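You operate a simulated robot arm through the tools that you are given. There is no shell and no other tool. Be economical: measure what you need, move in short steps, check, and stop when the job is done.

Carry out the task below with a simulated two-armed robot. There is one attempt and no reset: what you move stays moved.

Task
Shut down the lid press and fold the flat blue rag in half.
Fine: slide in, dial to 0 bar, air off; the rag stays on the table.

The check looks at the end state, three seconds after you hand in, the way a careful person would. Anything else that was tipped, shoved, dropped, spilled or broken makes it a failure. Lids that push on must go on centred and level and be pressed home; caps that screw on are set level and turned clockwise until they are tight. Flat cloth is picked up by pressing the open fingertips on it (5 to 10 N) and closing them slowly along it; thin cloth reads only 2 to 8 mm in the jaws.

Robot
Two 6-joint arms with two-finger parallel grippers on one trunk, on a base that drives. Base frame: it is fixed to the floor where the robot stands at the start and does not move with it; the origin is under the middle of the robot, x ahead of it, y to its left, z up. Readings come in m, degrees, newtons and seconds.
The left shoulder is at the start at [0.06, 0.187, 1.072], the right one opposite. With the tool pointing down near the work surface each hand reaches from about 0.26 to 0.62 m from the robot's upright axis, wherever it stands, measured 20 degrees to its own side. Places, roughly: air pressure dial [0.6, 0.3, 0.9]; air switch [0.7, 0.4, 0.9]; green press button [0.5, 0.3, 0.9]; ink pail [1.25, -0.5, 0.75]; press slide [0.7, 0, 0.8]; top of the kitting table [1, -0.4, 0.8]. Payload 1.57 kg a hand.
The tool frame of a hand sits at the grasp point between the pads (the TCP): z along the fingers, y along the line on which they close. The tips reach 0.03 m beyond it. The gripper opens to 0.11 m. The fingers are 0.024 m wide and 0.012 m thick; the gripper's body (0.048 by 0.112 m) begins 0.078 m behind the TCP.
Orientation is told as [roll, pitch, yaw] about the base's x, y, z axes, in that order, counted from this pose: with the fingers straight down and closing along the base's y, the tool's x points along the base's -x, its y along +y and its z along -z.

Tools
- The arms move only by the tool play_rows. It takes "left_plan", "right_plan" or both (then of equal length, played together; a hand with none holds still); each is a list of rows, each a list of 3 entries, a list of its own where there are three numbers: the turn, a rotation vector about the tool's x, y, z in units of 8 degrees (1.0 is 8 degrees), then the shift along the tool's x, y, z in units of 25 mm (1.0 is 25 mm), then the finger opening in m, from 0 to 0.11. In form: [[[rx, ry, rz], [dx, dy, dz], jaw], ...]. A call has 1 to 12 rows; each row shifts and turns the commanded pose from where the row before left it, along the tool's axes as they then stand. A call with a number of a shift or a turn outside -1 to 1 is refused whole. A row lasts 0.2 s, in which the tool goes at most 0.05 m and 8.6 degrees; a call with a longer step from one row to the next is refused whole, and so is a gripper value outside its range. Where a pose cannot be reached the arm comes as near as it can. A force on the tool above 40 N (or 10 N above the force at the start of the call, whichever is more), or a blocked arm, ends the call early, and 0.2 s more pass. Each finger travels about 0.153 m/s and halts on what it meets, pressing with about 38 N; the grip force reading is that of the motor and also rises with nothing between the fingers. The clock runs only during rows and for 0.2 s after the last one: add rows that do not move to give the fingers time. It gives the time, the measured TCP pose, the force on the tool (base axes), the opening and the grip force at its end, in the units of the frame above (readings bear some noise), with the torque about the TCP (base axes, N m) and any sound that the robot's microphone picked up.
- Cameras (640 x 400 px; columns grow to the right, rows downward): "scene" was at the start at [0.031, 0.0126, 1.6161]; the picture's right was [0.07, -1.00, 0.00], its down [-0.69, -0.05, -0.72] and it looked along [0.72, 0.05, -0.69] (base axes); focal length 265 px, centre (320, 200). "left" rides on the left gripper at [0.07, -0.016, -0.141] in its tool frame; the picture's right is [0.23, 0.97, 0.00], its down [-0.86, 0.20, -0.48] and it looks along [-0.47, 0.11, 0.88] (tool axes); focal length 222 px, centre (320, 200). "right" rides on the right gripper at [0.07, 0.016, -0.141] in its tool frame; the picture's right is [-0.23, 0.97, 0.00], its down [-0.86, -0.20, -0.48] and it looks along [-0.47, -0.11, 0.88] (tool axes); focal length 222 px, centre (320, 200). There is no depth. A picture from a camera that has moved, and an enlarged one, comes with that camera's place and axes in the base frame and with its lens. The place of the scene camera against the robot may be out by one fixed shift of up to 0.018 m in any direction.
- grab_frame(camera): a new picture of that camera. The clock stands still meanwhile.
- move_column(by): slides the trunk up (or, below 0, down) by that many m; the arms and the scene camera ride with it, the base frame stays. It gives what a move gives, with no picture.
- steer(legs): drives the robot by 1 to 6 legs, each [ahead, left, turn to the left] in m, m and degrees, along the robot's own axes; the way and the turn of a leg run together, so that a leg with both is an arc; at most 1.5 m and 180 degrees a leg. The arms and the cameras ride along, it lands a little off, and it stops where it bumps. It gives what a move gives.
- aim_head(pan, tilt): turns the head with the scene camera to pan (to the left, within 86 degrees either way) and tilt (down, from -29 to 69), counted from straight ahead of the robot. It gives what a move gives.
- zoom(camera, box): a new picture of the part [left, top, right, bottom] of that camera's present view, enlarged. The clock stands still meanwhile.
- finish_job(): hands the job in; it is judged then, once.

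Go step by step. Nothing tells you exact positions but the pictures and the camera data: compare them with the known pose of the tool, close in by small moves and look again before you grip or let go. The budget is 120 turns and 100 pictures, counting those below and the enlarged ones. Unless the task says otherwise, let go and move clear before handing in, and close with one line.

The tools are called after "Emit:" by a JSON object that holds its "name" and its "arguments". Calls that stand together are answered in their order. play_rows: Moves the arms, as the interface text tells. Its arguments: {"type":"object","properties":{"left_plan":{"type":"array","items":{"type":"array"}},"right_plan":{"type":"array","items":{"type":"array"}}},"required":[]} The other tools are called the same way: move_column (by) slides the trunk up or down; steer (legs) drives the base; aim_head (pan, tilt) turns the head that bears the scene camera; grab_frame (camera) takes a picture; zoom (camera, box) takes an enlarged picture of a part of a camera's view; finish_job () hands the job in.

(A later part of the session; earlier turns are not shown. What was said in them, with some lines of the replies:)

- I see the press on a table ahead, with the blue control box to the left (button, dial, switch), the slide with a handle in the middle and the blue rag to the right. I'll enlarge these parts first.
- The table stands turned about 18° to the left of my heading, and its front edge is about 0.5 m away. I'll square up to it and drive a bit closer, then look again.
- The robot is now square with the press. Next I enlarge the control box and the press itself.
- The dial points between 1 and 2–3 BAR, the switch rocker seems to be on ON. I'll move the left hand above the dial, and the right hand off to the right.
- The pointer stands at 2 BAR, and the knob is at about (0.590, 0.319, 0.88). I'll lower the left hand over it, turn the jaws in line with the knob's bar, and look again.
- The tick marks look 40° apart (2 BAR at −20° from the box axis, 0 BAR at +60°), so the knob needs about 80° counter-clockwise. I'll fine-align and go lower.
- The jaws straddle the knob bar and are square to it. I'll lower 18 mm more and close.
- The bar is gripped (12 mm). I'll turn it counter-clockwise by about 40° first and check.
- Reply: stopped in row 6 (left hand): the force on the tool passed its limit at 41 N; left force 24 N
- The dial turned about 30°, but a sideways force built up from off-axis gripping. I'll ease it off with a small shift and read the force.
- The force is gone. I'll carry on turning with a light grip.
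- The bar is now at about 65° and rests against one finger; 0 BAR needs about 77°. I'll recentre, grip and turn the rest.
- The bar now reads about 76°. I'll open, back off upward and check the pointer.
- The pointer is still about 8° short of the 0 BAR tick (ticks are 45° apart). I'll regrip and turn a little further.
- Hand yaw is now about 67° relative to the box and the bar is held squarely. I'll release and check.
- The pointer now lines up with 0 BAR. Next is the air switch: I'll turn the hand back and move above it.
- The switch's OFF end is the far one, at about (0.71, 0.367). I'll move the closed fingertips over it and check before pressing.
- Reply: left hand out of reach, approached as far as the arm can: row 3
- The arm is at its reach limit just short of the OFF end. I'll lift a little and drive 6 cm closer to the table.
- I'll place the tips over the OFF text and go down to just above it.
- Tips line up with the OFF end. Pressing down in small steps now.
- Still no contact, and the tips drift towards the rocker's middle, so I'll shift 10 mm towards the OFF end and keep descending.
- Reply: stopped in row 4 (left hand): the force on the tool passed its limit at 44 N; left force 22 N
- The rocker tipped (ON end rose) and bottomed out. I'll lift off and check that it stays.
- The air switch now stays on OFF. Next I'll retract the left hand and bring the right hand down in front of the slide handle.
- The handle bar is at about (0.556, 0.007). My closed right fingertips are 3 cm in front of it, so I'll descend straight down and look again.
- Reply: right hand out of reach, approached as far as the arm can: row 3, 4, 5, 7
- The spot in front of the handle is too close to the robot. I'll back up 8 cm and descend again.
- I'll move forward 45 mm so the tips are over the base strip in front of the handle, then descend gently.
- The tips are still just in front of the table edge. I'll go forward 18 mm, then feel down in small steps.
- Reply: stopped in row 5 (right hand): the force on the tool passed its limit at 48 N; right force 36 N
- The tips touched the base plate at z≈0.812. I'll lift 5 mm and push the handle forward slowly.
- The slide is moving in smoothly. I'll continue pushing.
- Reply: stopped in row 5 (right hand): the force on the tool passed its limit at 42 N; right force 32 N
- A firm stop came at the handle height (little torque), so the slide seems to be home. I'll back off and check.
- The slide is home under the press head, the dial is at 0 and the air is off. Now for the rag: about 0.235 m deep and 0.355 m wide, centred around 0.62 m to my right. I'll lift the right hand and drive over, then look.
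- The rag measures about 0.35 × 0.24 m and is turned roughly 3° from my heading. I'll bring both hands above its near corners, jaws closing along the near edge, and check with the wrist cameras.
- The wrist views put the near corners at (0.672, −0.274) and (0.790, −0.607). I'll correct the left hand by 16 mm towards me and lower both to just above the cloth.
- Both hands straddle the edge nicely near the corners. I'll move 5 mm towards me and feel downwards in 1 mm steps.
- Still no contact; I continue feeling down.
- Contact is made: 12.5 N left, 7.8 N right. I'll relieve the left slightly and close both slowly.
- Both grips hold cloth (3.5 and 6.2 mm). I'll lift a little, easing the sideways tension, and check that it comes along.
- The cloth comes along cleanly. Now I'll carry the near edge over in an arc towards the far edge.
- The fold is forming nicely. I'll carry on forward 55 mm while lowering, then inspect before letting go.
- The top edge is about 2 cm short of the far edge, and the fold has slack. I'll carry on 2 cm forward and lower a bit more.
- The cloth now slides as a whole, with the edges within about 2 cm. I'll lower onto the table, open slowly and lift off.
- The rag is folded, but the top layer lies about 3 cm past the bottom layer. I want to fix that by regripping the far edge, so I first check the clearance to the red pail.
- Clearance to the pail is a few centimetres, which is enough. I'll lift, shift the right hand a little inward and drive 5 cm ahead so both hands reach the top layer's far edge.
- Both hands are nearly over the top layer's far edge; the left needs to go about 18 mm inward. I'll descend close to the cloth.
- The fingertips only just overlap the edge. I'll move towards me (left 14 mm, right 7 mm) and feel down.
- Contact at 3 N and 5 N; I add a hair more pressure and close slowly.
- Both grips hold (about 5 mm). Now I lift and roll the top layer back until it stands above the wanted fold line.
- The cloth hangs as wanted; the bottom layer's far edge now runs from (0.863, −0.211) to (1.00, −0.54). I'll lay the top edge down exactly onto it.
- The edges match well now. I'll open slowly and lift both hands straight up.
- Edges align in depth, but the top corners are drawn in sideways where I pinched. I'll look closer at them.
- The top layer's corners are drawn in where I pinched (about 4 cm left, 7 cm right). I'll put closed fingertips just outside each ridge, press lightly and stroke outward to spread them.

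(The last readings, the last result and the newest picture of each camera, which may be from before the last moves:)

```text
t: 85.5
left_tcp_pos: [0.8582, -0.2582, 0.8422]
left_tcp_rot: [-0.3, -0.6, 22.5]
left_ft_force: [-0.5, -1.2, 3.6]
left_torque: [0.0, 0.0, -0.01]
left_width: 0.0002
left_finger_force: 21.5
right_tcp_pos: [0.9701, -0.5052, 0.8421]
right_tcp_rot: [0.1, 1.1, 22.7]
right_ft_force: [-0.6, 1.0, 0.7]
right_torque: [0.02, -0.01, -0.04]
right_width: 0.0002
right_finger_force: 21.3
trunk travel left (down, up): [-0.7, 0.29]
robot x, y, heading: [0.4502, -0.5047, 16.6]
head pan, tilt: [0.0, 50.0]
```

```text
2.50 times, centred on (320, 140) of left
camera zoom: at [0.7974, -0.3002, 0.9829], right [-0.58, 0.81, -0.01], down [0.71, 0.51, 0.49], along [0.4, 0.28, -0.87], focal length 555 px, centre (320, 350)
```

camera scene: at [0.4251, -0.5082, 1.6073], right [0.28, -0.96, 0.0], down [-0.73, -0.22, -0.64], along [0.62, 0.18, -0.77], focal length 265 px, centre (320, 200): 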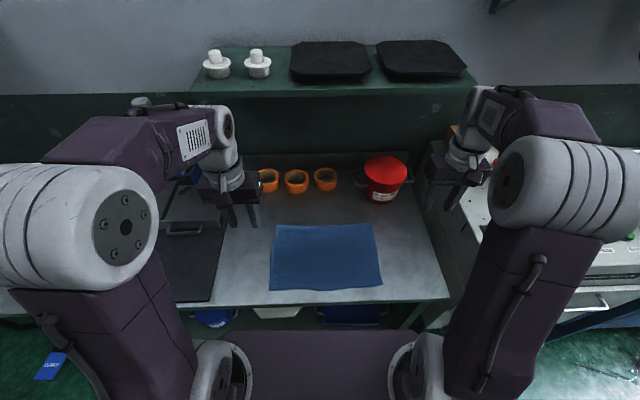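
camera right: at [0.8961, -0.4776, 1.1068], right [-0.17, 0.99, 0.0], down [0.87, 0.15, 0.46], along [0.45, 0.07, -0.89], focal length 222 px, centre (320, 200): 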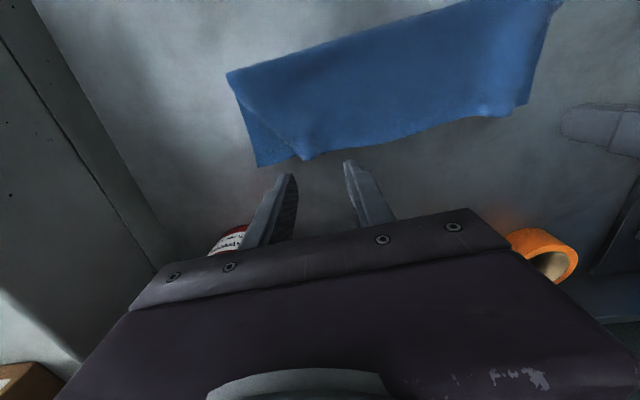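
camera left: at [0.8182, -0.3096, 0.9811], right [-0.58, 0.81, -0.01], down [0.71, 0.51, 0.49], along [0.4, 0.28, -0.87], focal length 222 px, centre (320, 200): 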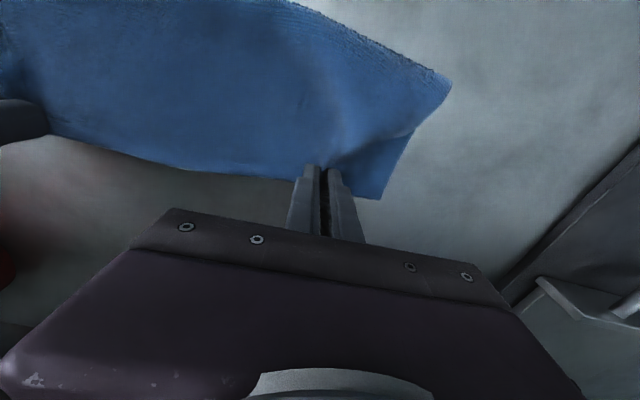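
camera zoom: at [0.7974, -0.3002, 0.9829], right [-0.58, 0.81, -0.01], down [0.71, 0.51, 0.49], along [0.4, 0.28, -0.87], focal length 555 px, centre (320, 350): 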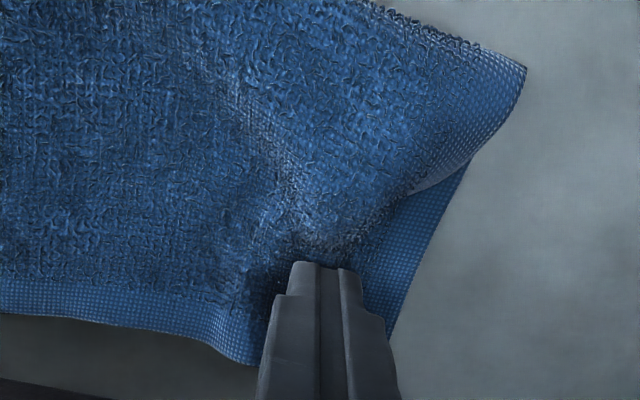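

Emit:
{"name": "play_rows", "arguments": {"left_plan": [[[0, 0, 0], [0, 0, 0.04], 0.0], [[0, 0, 0], [0, 0, 0.03], 0.0], [[0, 0, 0], [0, 0.3, 0], 0.0], [[0, 0, 0], [0, 0.3, 0], 0.0], [[0, 0, 0], [0, 0.3, 0], 0.0], [[0, 0, 0], [0, 0.3, 0], 0.0], [[0, 0, 0], [0, 0, 0], 0.0]], "right_plan": [[[0, 0, 0], [0, 0, 0.08], 0.0], [[0, 0, 0], [0, 0, 0.06], 0.0], [[0, 0, 0], [0, -0.4, 0], 0.0], [[0, 0, 0], [0, -0.4, 0], 0.0], [[0, 0, 0], [0, -0.4, 0], 0.0], [[0, 0, 0], [0, -0.4, 0], 0.0], [[0, 0, 0], [0, 0, 0], 0.0]]}}

Emit:
{"name": "zoom", "arguments": {"camera": "scene", "box": [230, 190, 430, 310]}}

```text
t: 87.1
left_tcp_pos: [0.8475, -0.23, 0.8386]
left_tcp_rot: [-0.2, -0.5, 22.5]
left_ft_force: [0.8, -0.4, -0.5]
left_torque: [-0.01, 0.06, -0.02]
left_width: 0.0003
left_finger_force: 21.3
right_tcp_pos: [0.9859, -0.5436, 0.8403]
right_tcp_rot: [0.0, 1.2, 22.9]
right_ft_force: [1.3, 0.1, 0.8]
right_torque: [-0.01, 0.01, -0.01]
right_width: 0.0001
right_finger_force: 21.5
trunk travel left (down, up): [-0.7, 0.29]
robot x, y, heading: [0.4503, -0.5008, 16.4]
head pan, tilt: [0.0, 50.0]
```

```text
3.20 times, centred on (330, 250) of scene
camera zoom: at [0.4769, -0.4928, 1.6073], right [0.28, -0.96, 0.0], down [-0.73, -0.22, -0.64], along [0.62, 0.18, -0.77], focal length 848 px, centre (288, 40)
```

zoom: 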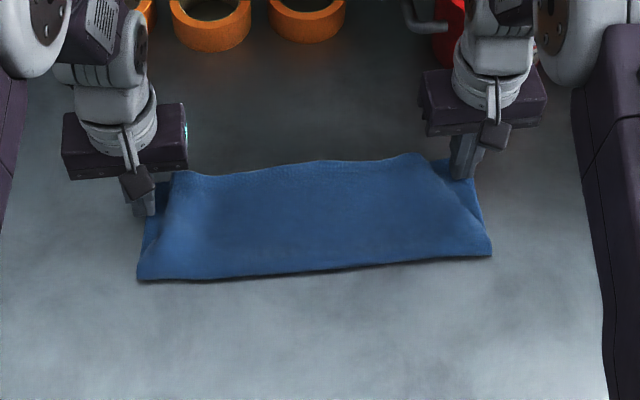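

The stroke helped: both top corners moved outward. I'll repeat it once with slightly more pressure.

Emit:
{"name": "play_rows", "arguments": {"left_plan": [[[0, 0, 0], [0, 0, -0.9], 0.0], [[0, 0, 0], [0.1, -0.6, -0.2], 0.0], [[0, 0, 0], [0, -0.6, 0], 0.0], [[0, 0, 0], [0, 0, 0.8], 0.0], [[0, 0, 0], [0, 0, 0.25], 0.0], [[0, 0, 0], [0, 0, 0.05], 0.0], [[0, 0, 0], [0, 0.25, 0], 0.0], [[0, 0, 0], [0, 0.25, 0], 0.0], [[0, 0, 0], [0, 0.25, 0], 0.0], [[0, 0, 0], [0, 0.25, 0], 0.0], [[0, 0, 0], [0, 0.25, 0], 0.0], [[0, 0, 0], [0, 0, 0], 0.0]], "right_plan": [[[0, 0, 0], [0, 0, -0.9], 0.0], [[0, 0, 0], [0.1, 0.65, -0.2], 0.0], [[0, 0, 0], [0, 0.65, 0], 0.0], [[0, 0, 0], [0, 0, 0.8], 0.0], [[0, 0, 0], [0, 0, 0.3], 0.0], [[0, 0, 0], [0, 0, 0.08], 0.0], [[0, 0, 0], [0, -0.3, 0], 0.0], [[0, 0, 0], [0, -0.3, 0], 0.0], [[0, 0, 0], [0, -0.3, 0], 0.0], [[0, 0, 0], [0, -0.3, 0], 0.0], [[0, 0, 0], [0, -0.3, 0], 0.0], [[0, 0, 0], [0, 0, 0], 0.0]]}}

Emit:
{"name": "zoom", "arguments": {"camera": "scene", "box": [230, 190, 430, 310]}}

```text
t: 89.7
left_tcp_pos: [0.8439, -0.2301, 0.8394]
left_tcp_rot: [-0.2, -0.7, 22.4]
left_ft_force: [-0.2, 0.4, 0.2]
left_torque: [-0.01, 0.0, 0.01]
left_width: 0.0002
left_finger_force: 21.4
right_tcp_pos: [0.9852, -0.5457, 0.8392]
right_tcp_rot: [0.1, 1.0, 22.6]
right_ft_force: [-0.3, 1.1, 4.6]
right_torque: [-0.01, -0.02, 0.01]
right_width: 0.0001
right_finger_force: 20.9
trunk travel left (down, up): [-0.7, 0.29]
robot x, y, heading: [0.4471, -0.5051, 16.7]
head pan, tilt: [0.0, 50.0]
```

```text
3.20 times, centred on (330, 250) of scene
camera zoom: at [0.476, -0.4926, 1.6073], right [0.28, -0.96, 0.0], down [-0.73, -0.22, -0.64], along [0.62, 0.18, -0.77], focal length 848 px, centre (288, 40)
```

zoom: 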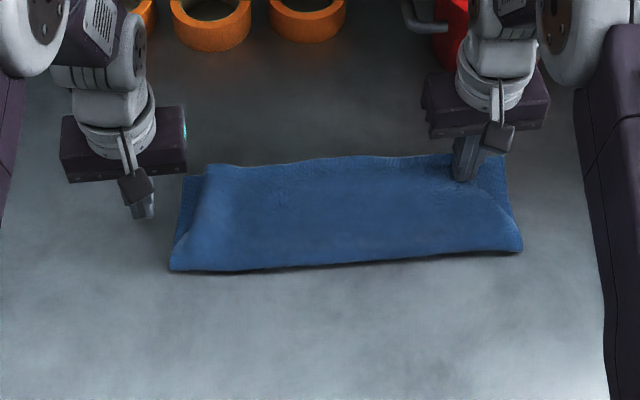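

The right stroke slid the whole rag about 3 cm to the right, harmlessly. I'll lift off and look at the result.

Emit:
{"name": "play_rows", "arguments": {"left_plan": [[[0, 0, 0], [0, 0, -0.8], 0.0], [[0, 0, 0], [0, 0, -1], 0.0], [[0, 0, 0], [0, 0, -1], 0.0], [[0, 0, 0], [0, 0, -1], 0.0], [[0, 0, 0], [0.6, 0.3, -1], 0.0], [[0, 0, 0], [0.6, 0.3, -1], 0.0], [[0, 0, 0], [0.6, 0.3, 0], 0.0]], "right_plan": [[[0, 0, 0], [0, 0, -0.8], 0.0], [[0, 0, 0], [0, 0, -1], 0.0], [[0, 0, 0], [0, 0, -1], 0.0], [[0, 0, 0], [0, 0, -1], 0.0], [[0, 0, 0], [0.6, 0, -1], 0.0], [[0, 0, 0], [0.6, 0, -1], 0.0], [[0, 0, 0], [0.6, 0, 0], 0.0]]}}

Emit:
{"name": "zoom", "arguments": {"camera": "scene", "box": [260, 215, 410, 290]}}

Emit:
{"name": "grab_frame", "arguments": {"camera": "right"}}

```text
t: 91.3
left_tcp_pos: [0.7928, -0.2278, 0.9855]
left_tcp_rot: [-0.2, -0.5, 22.6]
left_ft_force: [-0.4, -0.4, 0.2]
left_torque: [-0.01, 0.0, 0.02]
left_width: 0.0001
left_finger_force: 21.3
right_tcp_pos: [0.9459, -0.5664, 0.9849]
right_tcp_rot: [0.1, 1.0, 22.8]
right_ft_force: [0.0, -0.7, 0.4]
right_torque: [0.0, 0.01, -0.01]
right_width: 0.0
right_finger_force: 21.3
trunk travel left (down, up): [-0.7, 0.29]
robot x, y, heading: [0.4497, -0.5047, 16.1]
head pan, tilt: [0.0, 50.0]
```

```text
4.27 times, centred on (335, 252) of scene
camera zoom: at [0.4765, -0.4928, 1.6072], right [0.28, -0.96, 0.0], down [-0.73, -0.22, -0.64], along [0.62, 0.18, -0.77], focal length 1131 px, centre (256, -24)
```

zoom: 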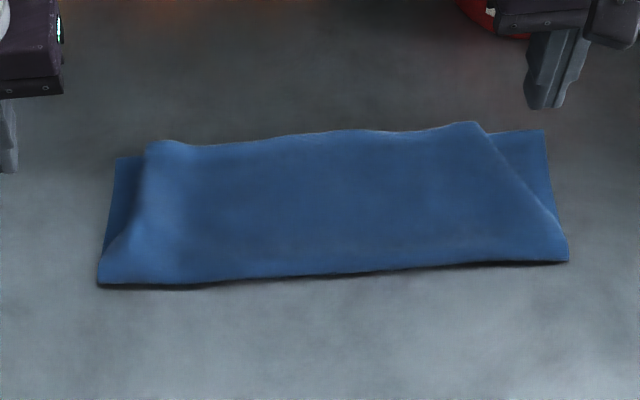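

```text
6 pictures are left
camera right: at [0.8766, -0.5762, 1.1285], right [-0.17, 0.99, 0.0], down [0.87, 0.15, 0.46], along [0.46, 0.07, -0.89], focal length 222 px, centre (320, 200)
```

right: 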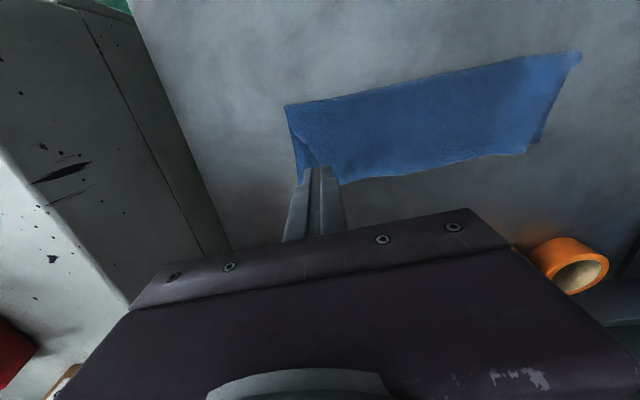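

The rag lies neatly folded in half on the table. I'll raise the hands clear and take a last look at the press.

Emit:
{"name": "play_rows", "arguments": {"left_plan": [[[0, 0, 0], [0.6, 0, -1], 0.02], [[0, 0, 0], [0.6, 0, -1], 0.04], [[0, 0, 0], [0.6, 0, -1], 0.04]], "right_plan": [[[0, 0, 0], [0.6, 0, -1], 0.02], [[0, 0, 0], [0.6, 0, -1], 0.04], [[0, 0, 0], [0.6, 0, -1], 0.04]]}}

Emit:
{"name": "aim_head", "arguments": {"pan": 45, "tilt": 42}}

Emit:
{"name": "grab_frame", "arguments": {"camera": "scene"}}

```text
t: 92.1
left_tcp_pos: [0.7494, -0.2445, 1.0612]
left_tcp_rot: [-0.2, -0.6, 22.5]
left_ft_force: [0.0, 0.4, -0.3]
left_torque: [0.03, -0.03, 0.02]
left_width: 0.04
left_finger_force: 0.1
right_tcp_pos: [0.9039, -0.5815, 1.0632]
right_tcp_rot: [0.1, 1.2, 22.8]
right_ft_force: [0.1, 0.4, 0.1]
right_torque: [-0.02, -0.02, -0.02]
right_width: 0.0401
right_finger_force: 0.1
trunk travel left (down, up): [-0.7, 0.29]
robot x, y, heading: [0.4529, -0.4998, 16.3]
head pan, tilt: [0.0, 50.0]
```

```text
t: 93.2
left_tcp_pos: [0.7503, -0.2441, 1.0605]
left_tcp_rot: [-0.1, -0.5, 22.5]
left_ft_force: [-0.8, 0.1, 0.4]
left_torque: [-0.02, 0.03, 0.01]
left_width: 0.0399
left_finger_force: 0.1
right_tcp_pos: [0.9042, -0.5803, 1.0633]
right_tcp_rot: [0.1, 1.2, 22.8]
right_ft_force: [-0.4, -0.3, -0.2]
right_torque: [0.0, 0.01, -0.04]
right_width: 0.04
right_finger_force: 0.1
trunk travel left (down, up): [-0.7, 0.29]
robot x, y, heading: [0.45, -0.5045, 16.3]
head pan, tilt: [45.0, 42.0]
```

```text
5 pictures are left
camera scene: at [0.4427, -0.4414, 1.6185], right [0.88, -0.48, 0.0], down [-0.32, -0.59, -0.74], along [0.36, 0.65, -0.67], focal length 265 px, centre (320, 200)
```

scene: 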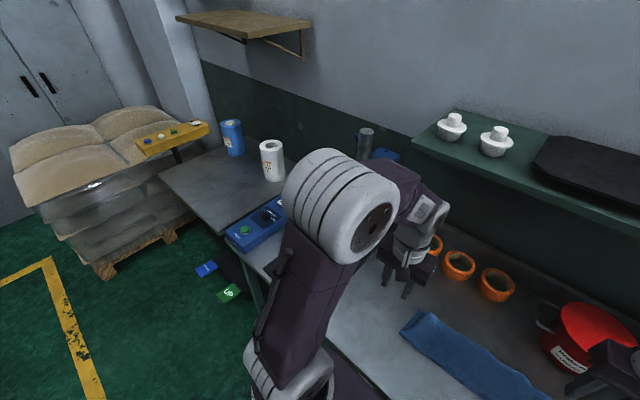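

The control box is undisturbed, the rag is folded and both hands are clear. The slide, dial and switch were each checked earlier, so I hand in.

Emit:
{"name": "finish_job", "arguments": {}}

```text
The job is handed in.
```

The press is shut down: the slide is in against its stop, the dial is at 0 bar and the air is off. The blue rag is folded in half on the table, though its top-layer corners sit about 3 cm (left) and 5 cm (right) in from the bottom ones, and it slid about 3 cm to the right while I smoothed it.
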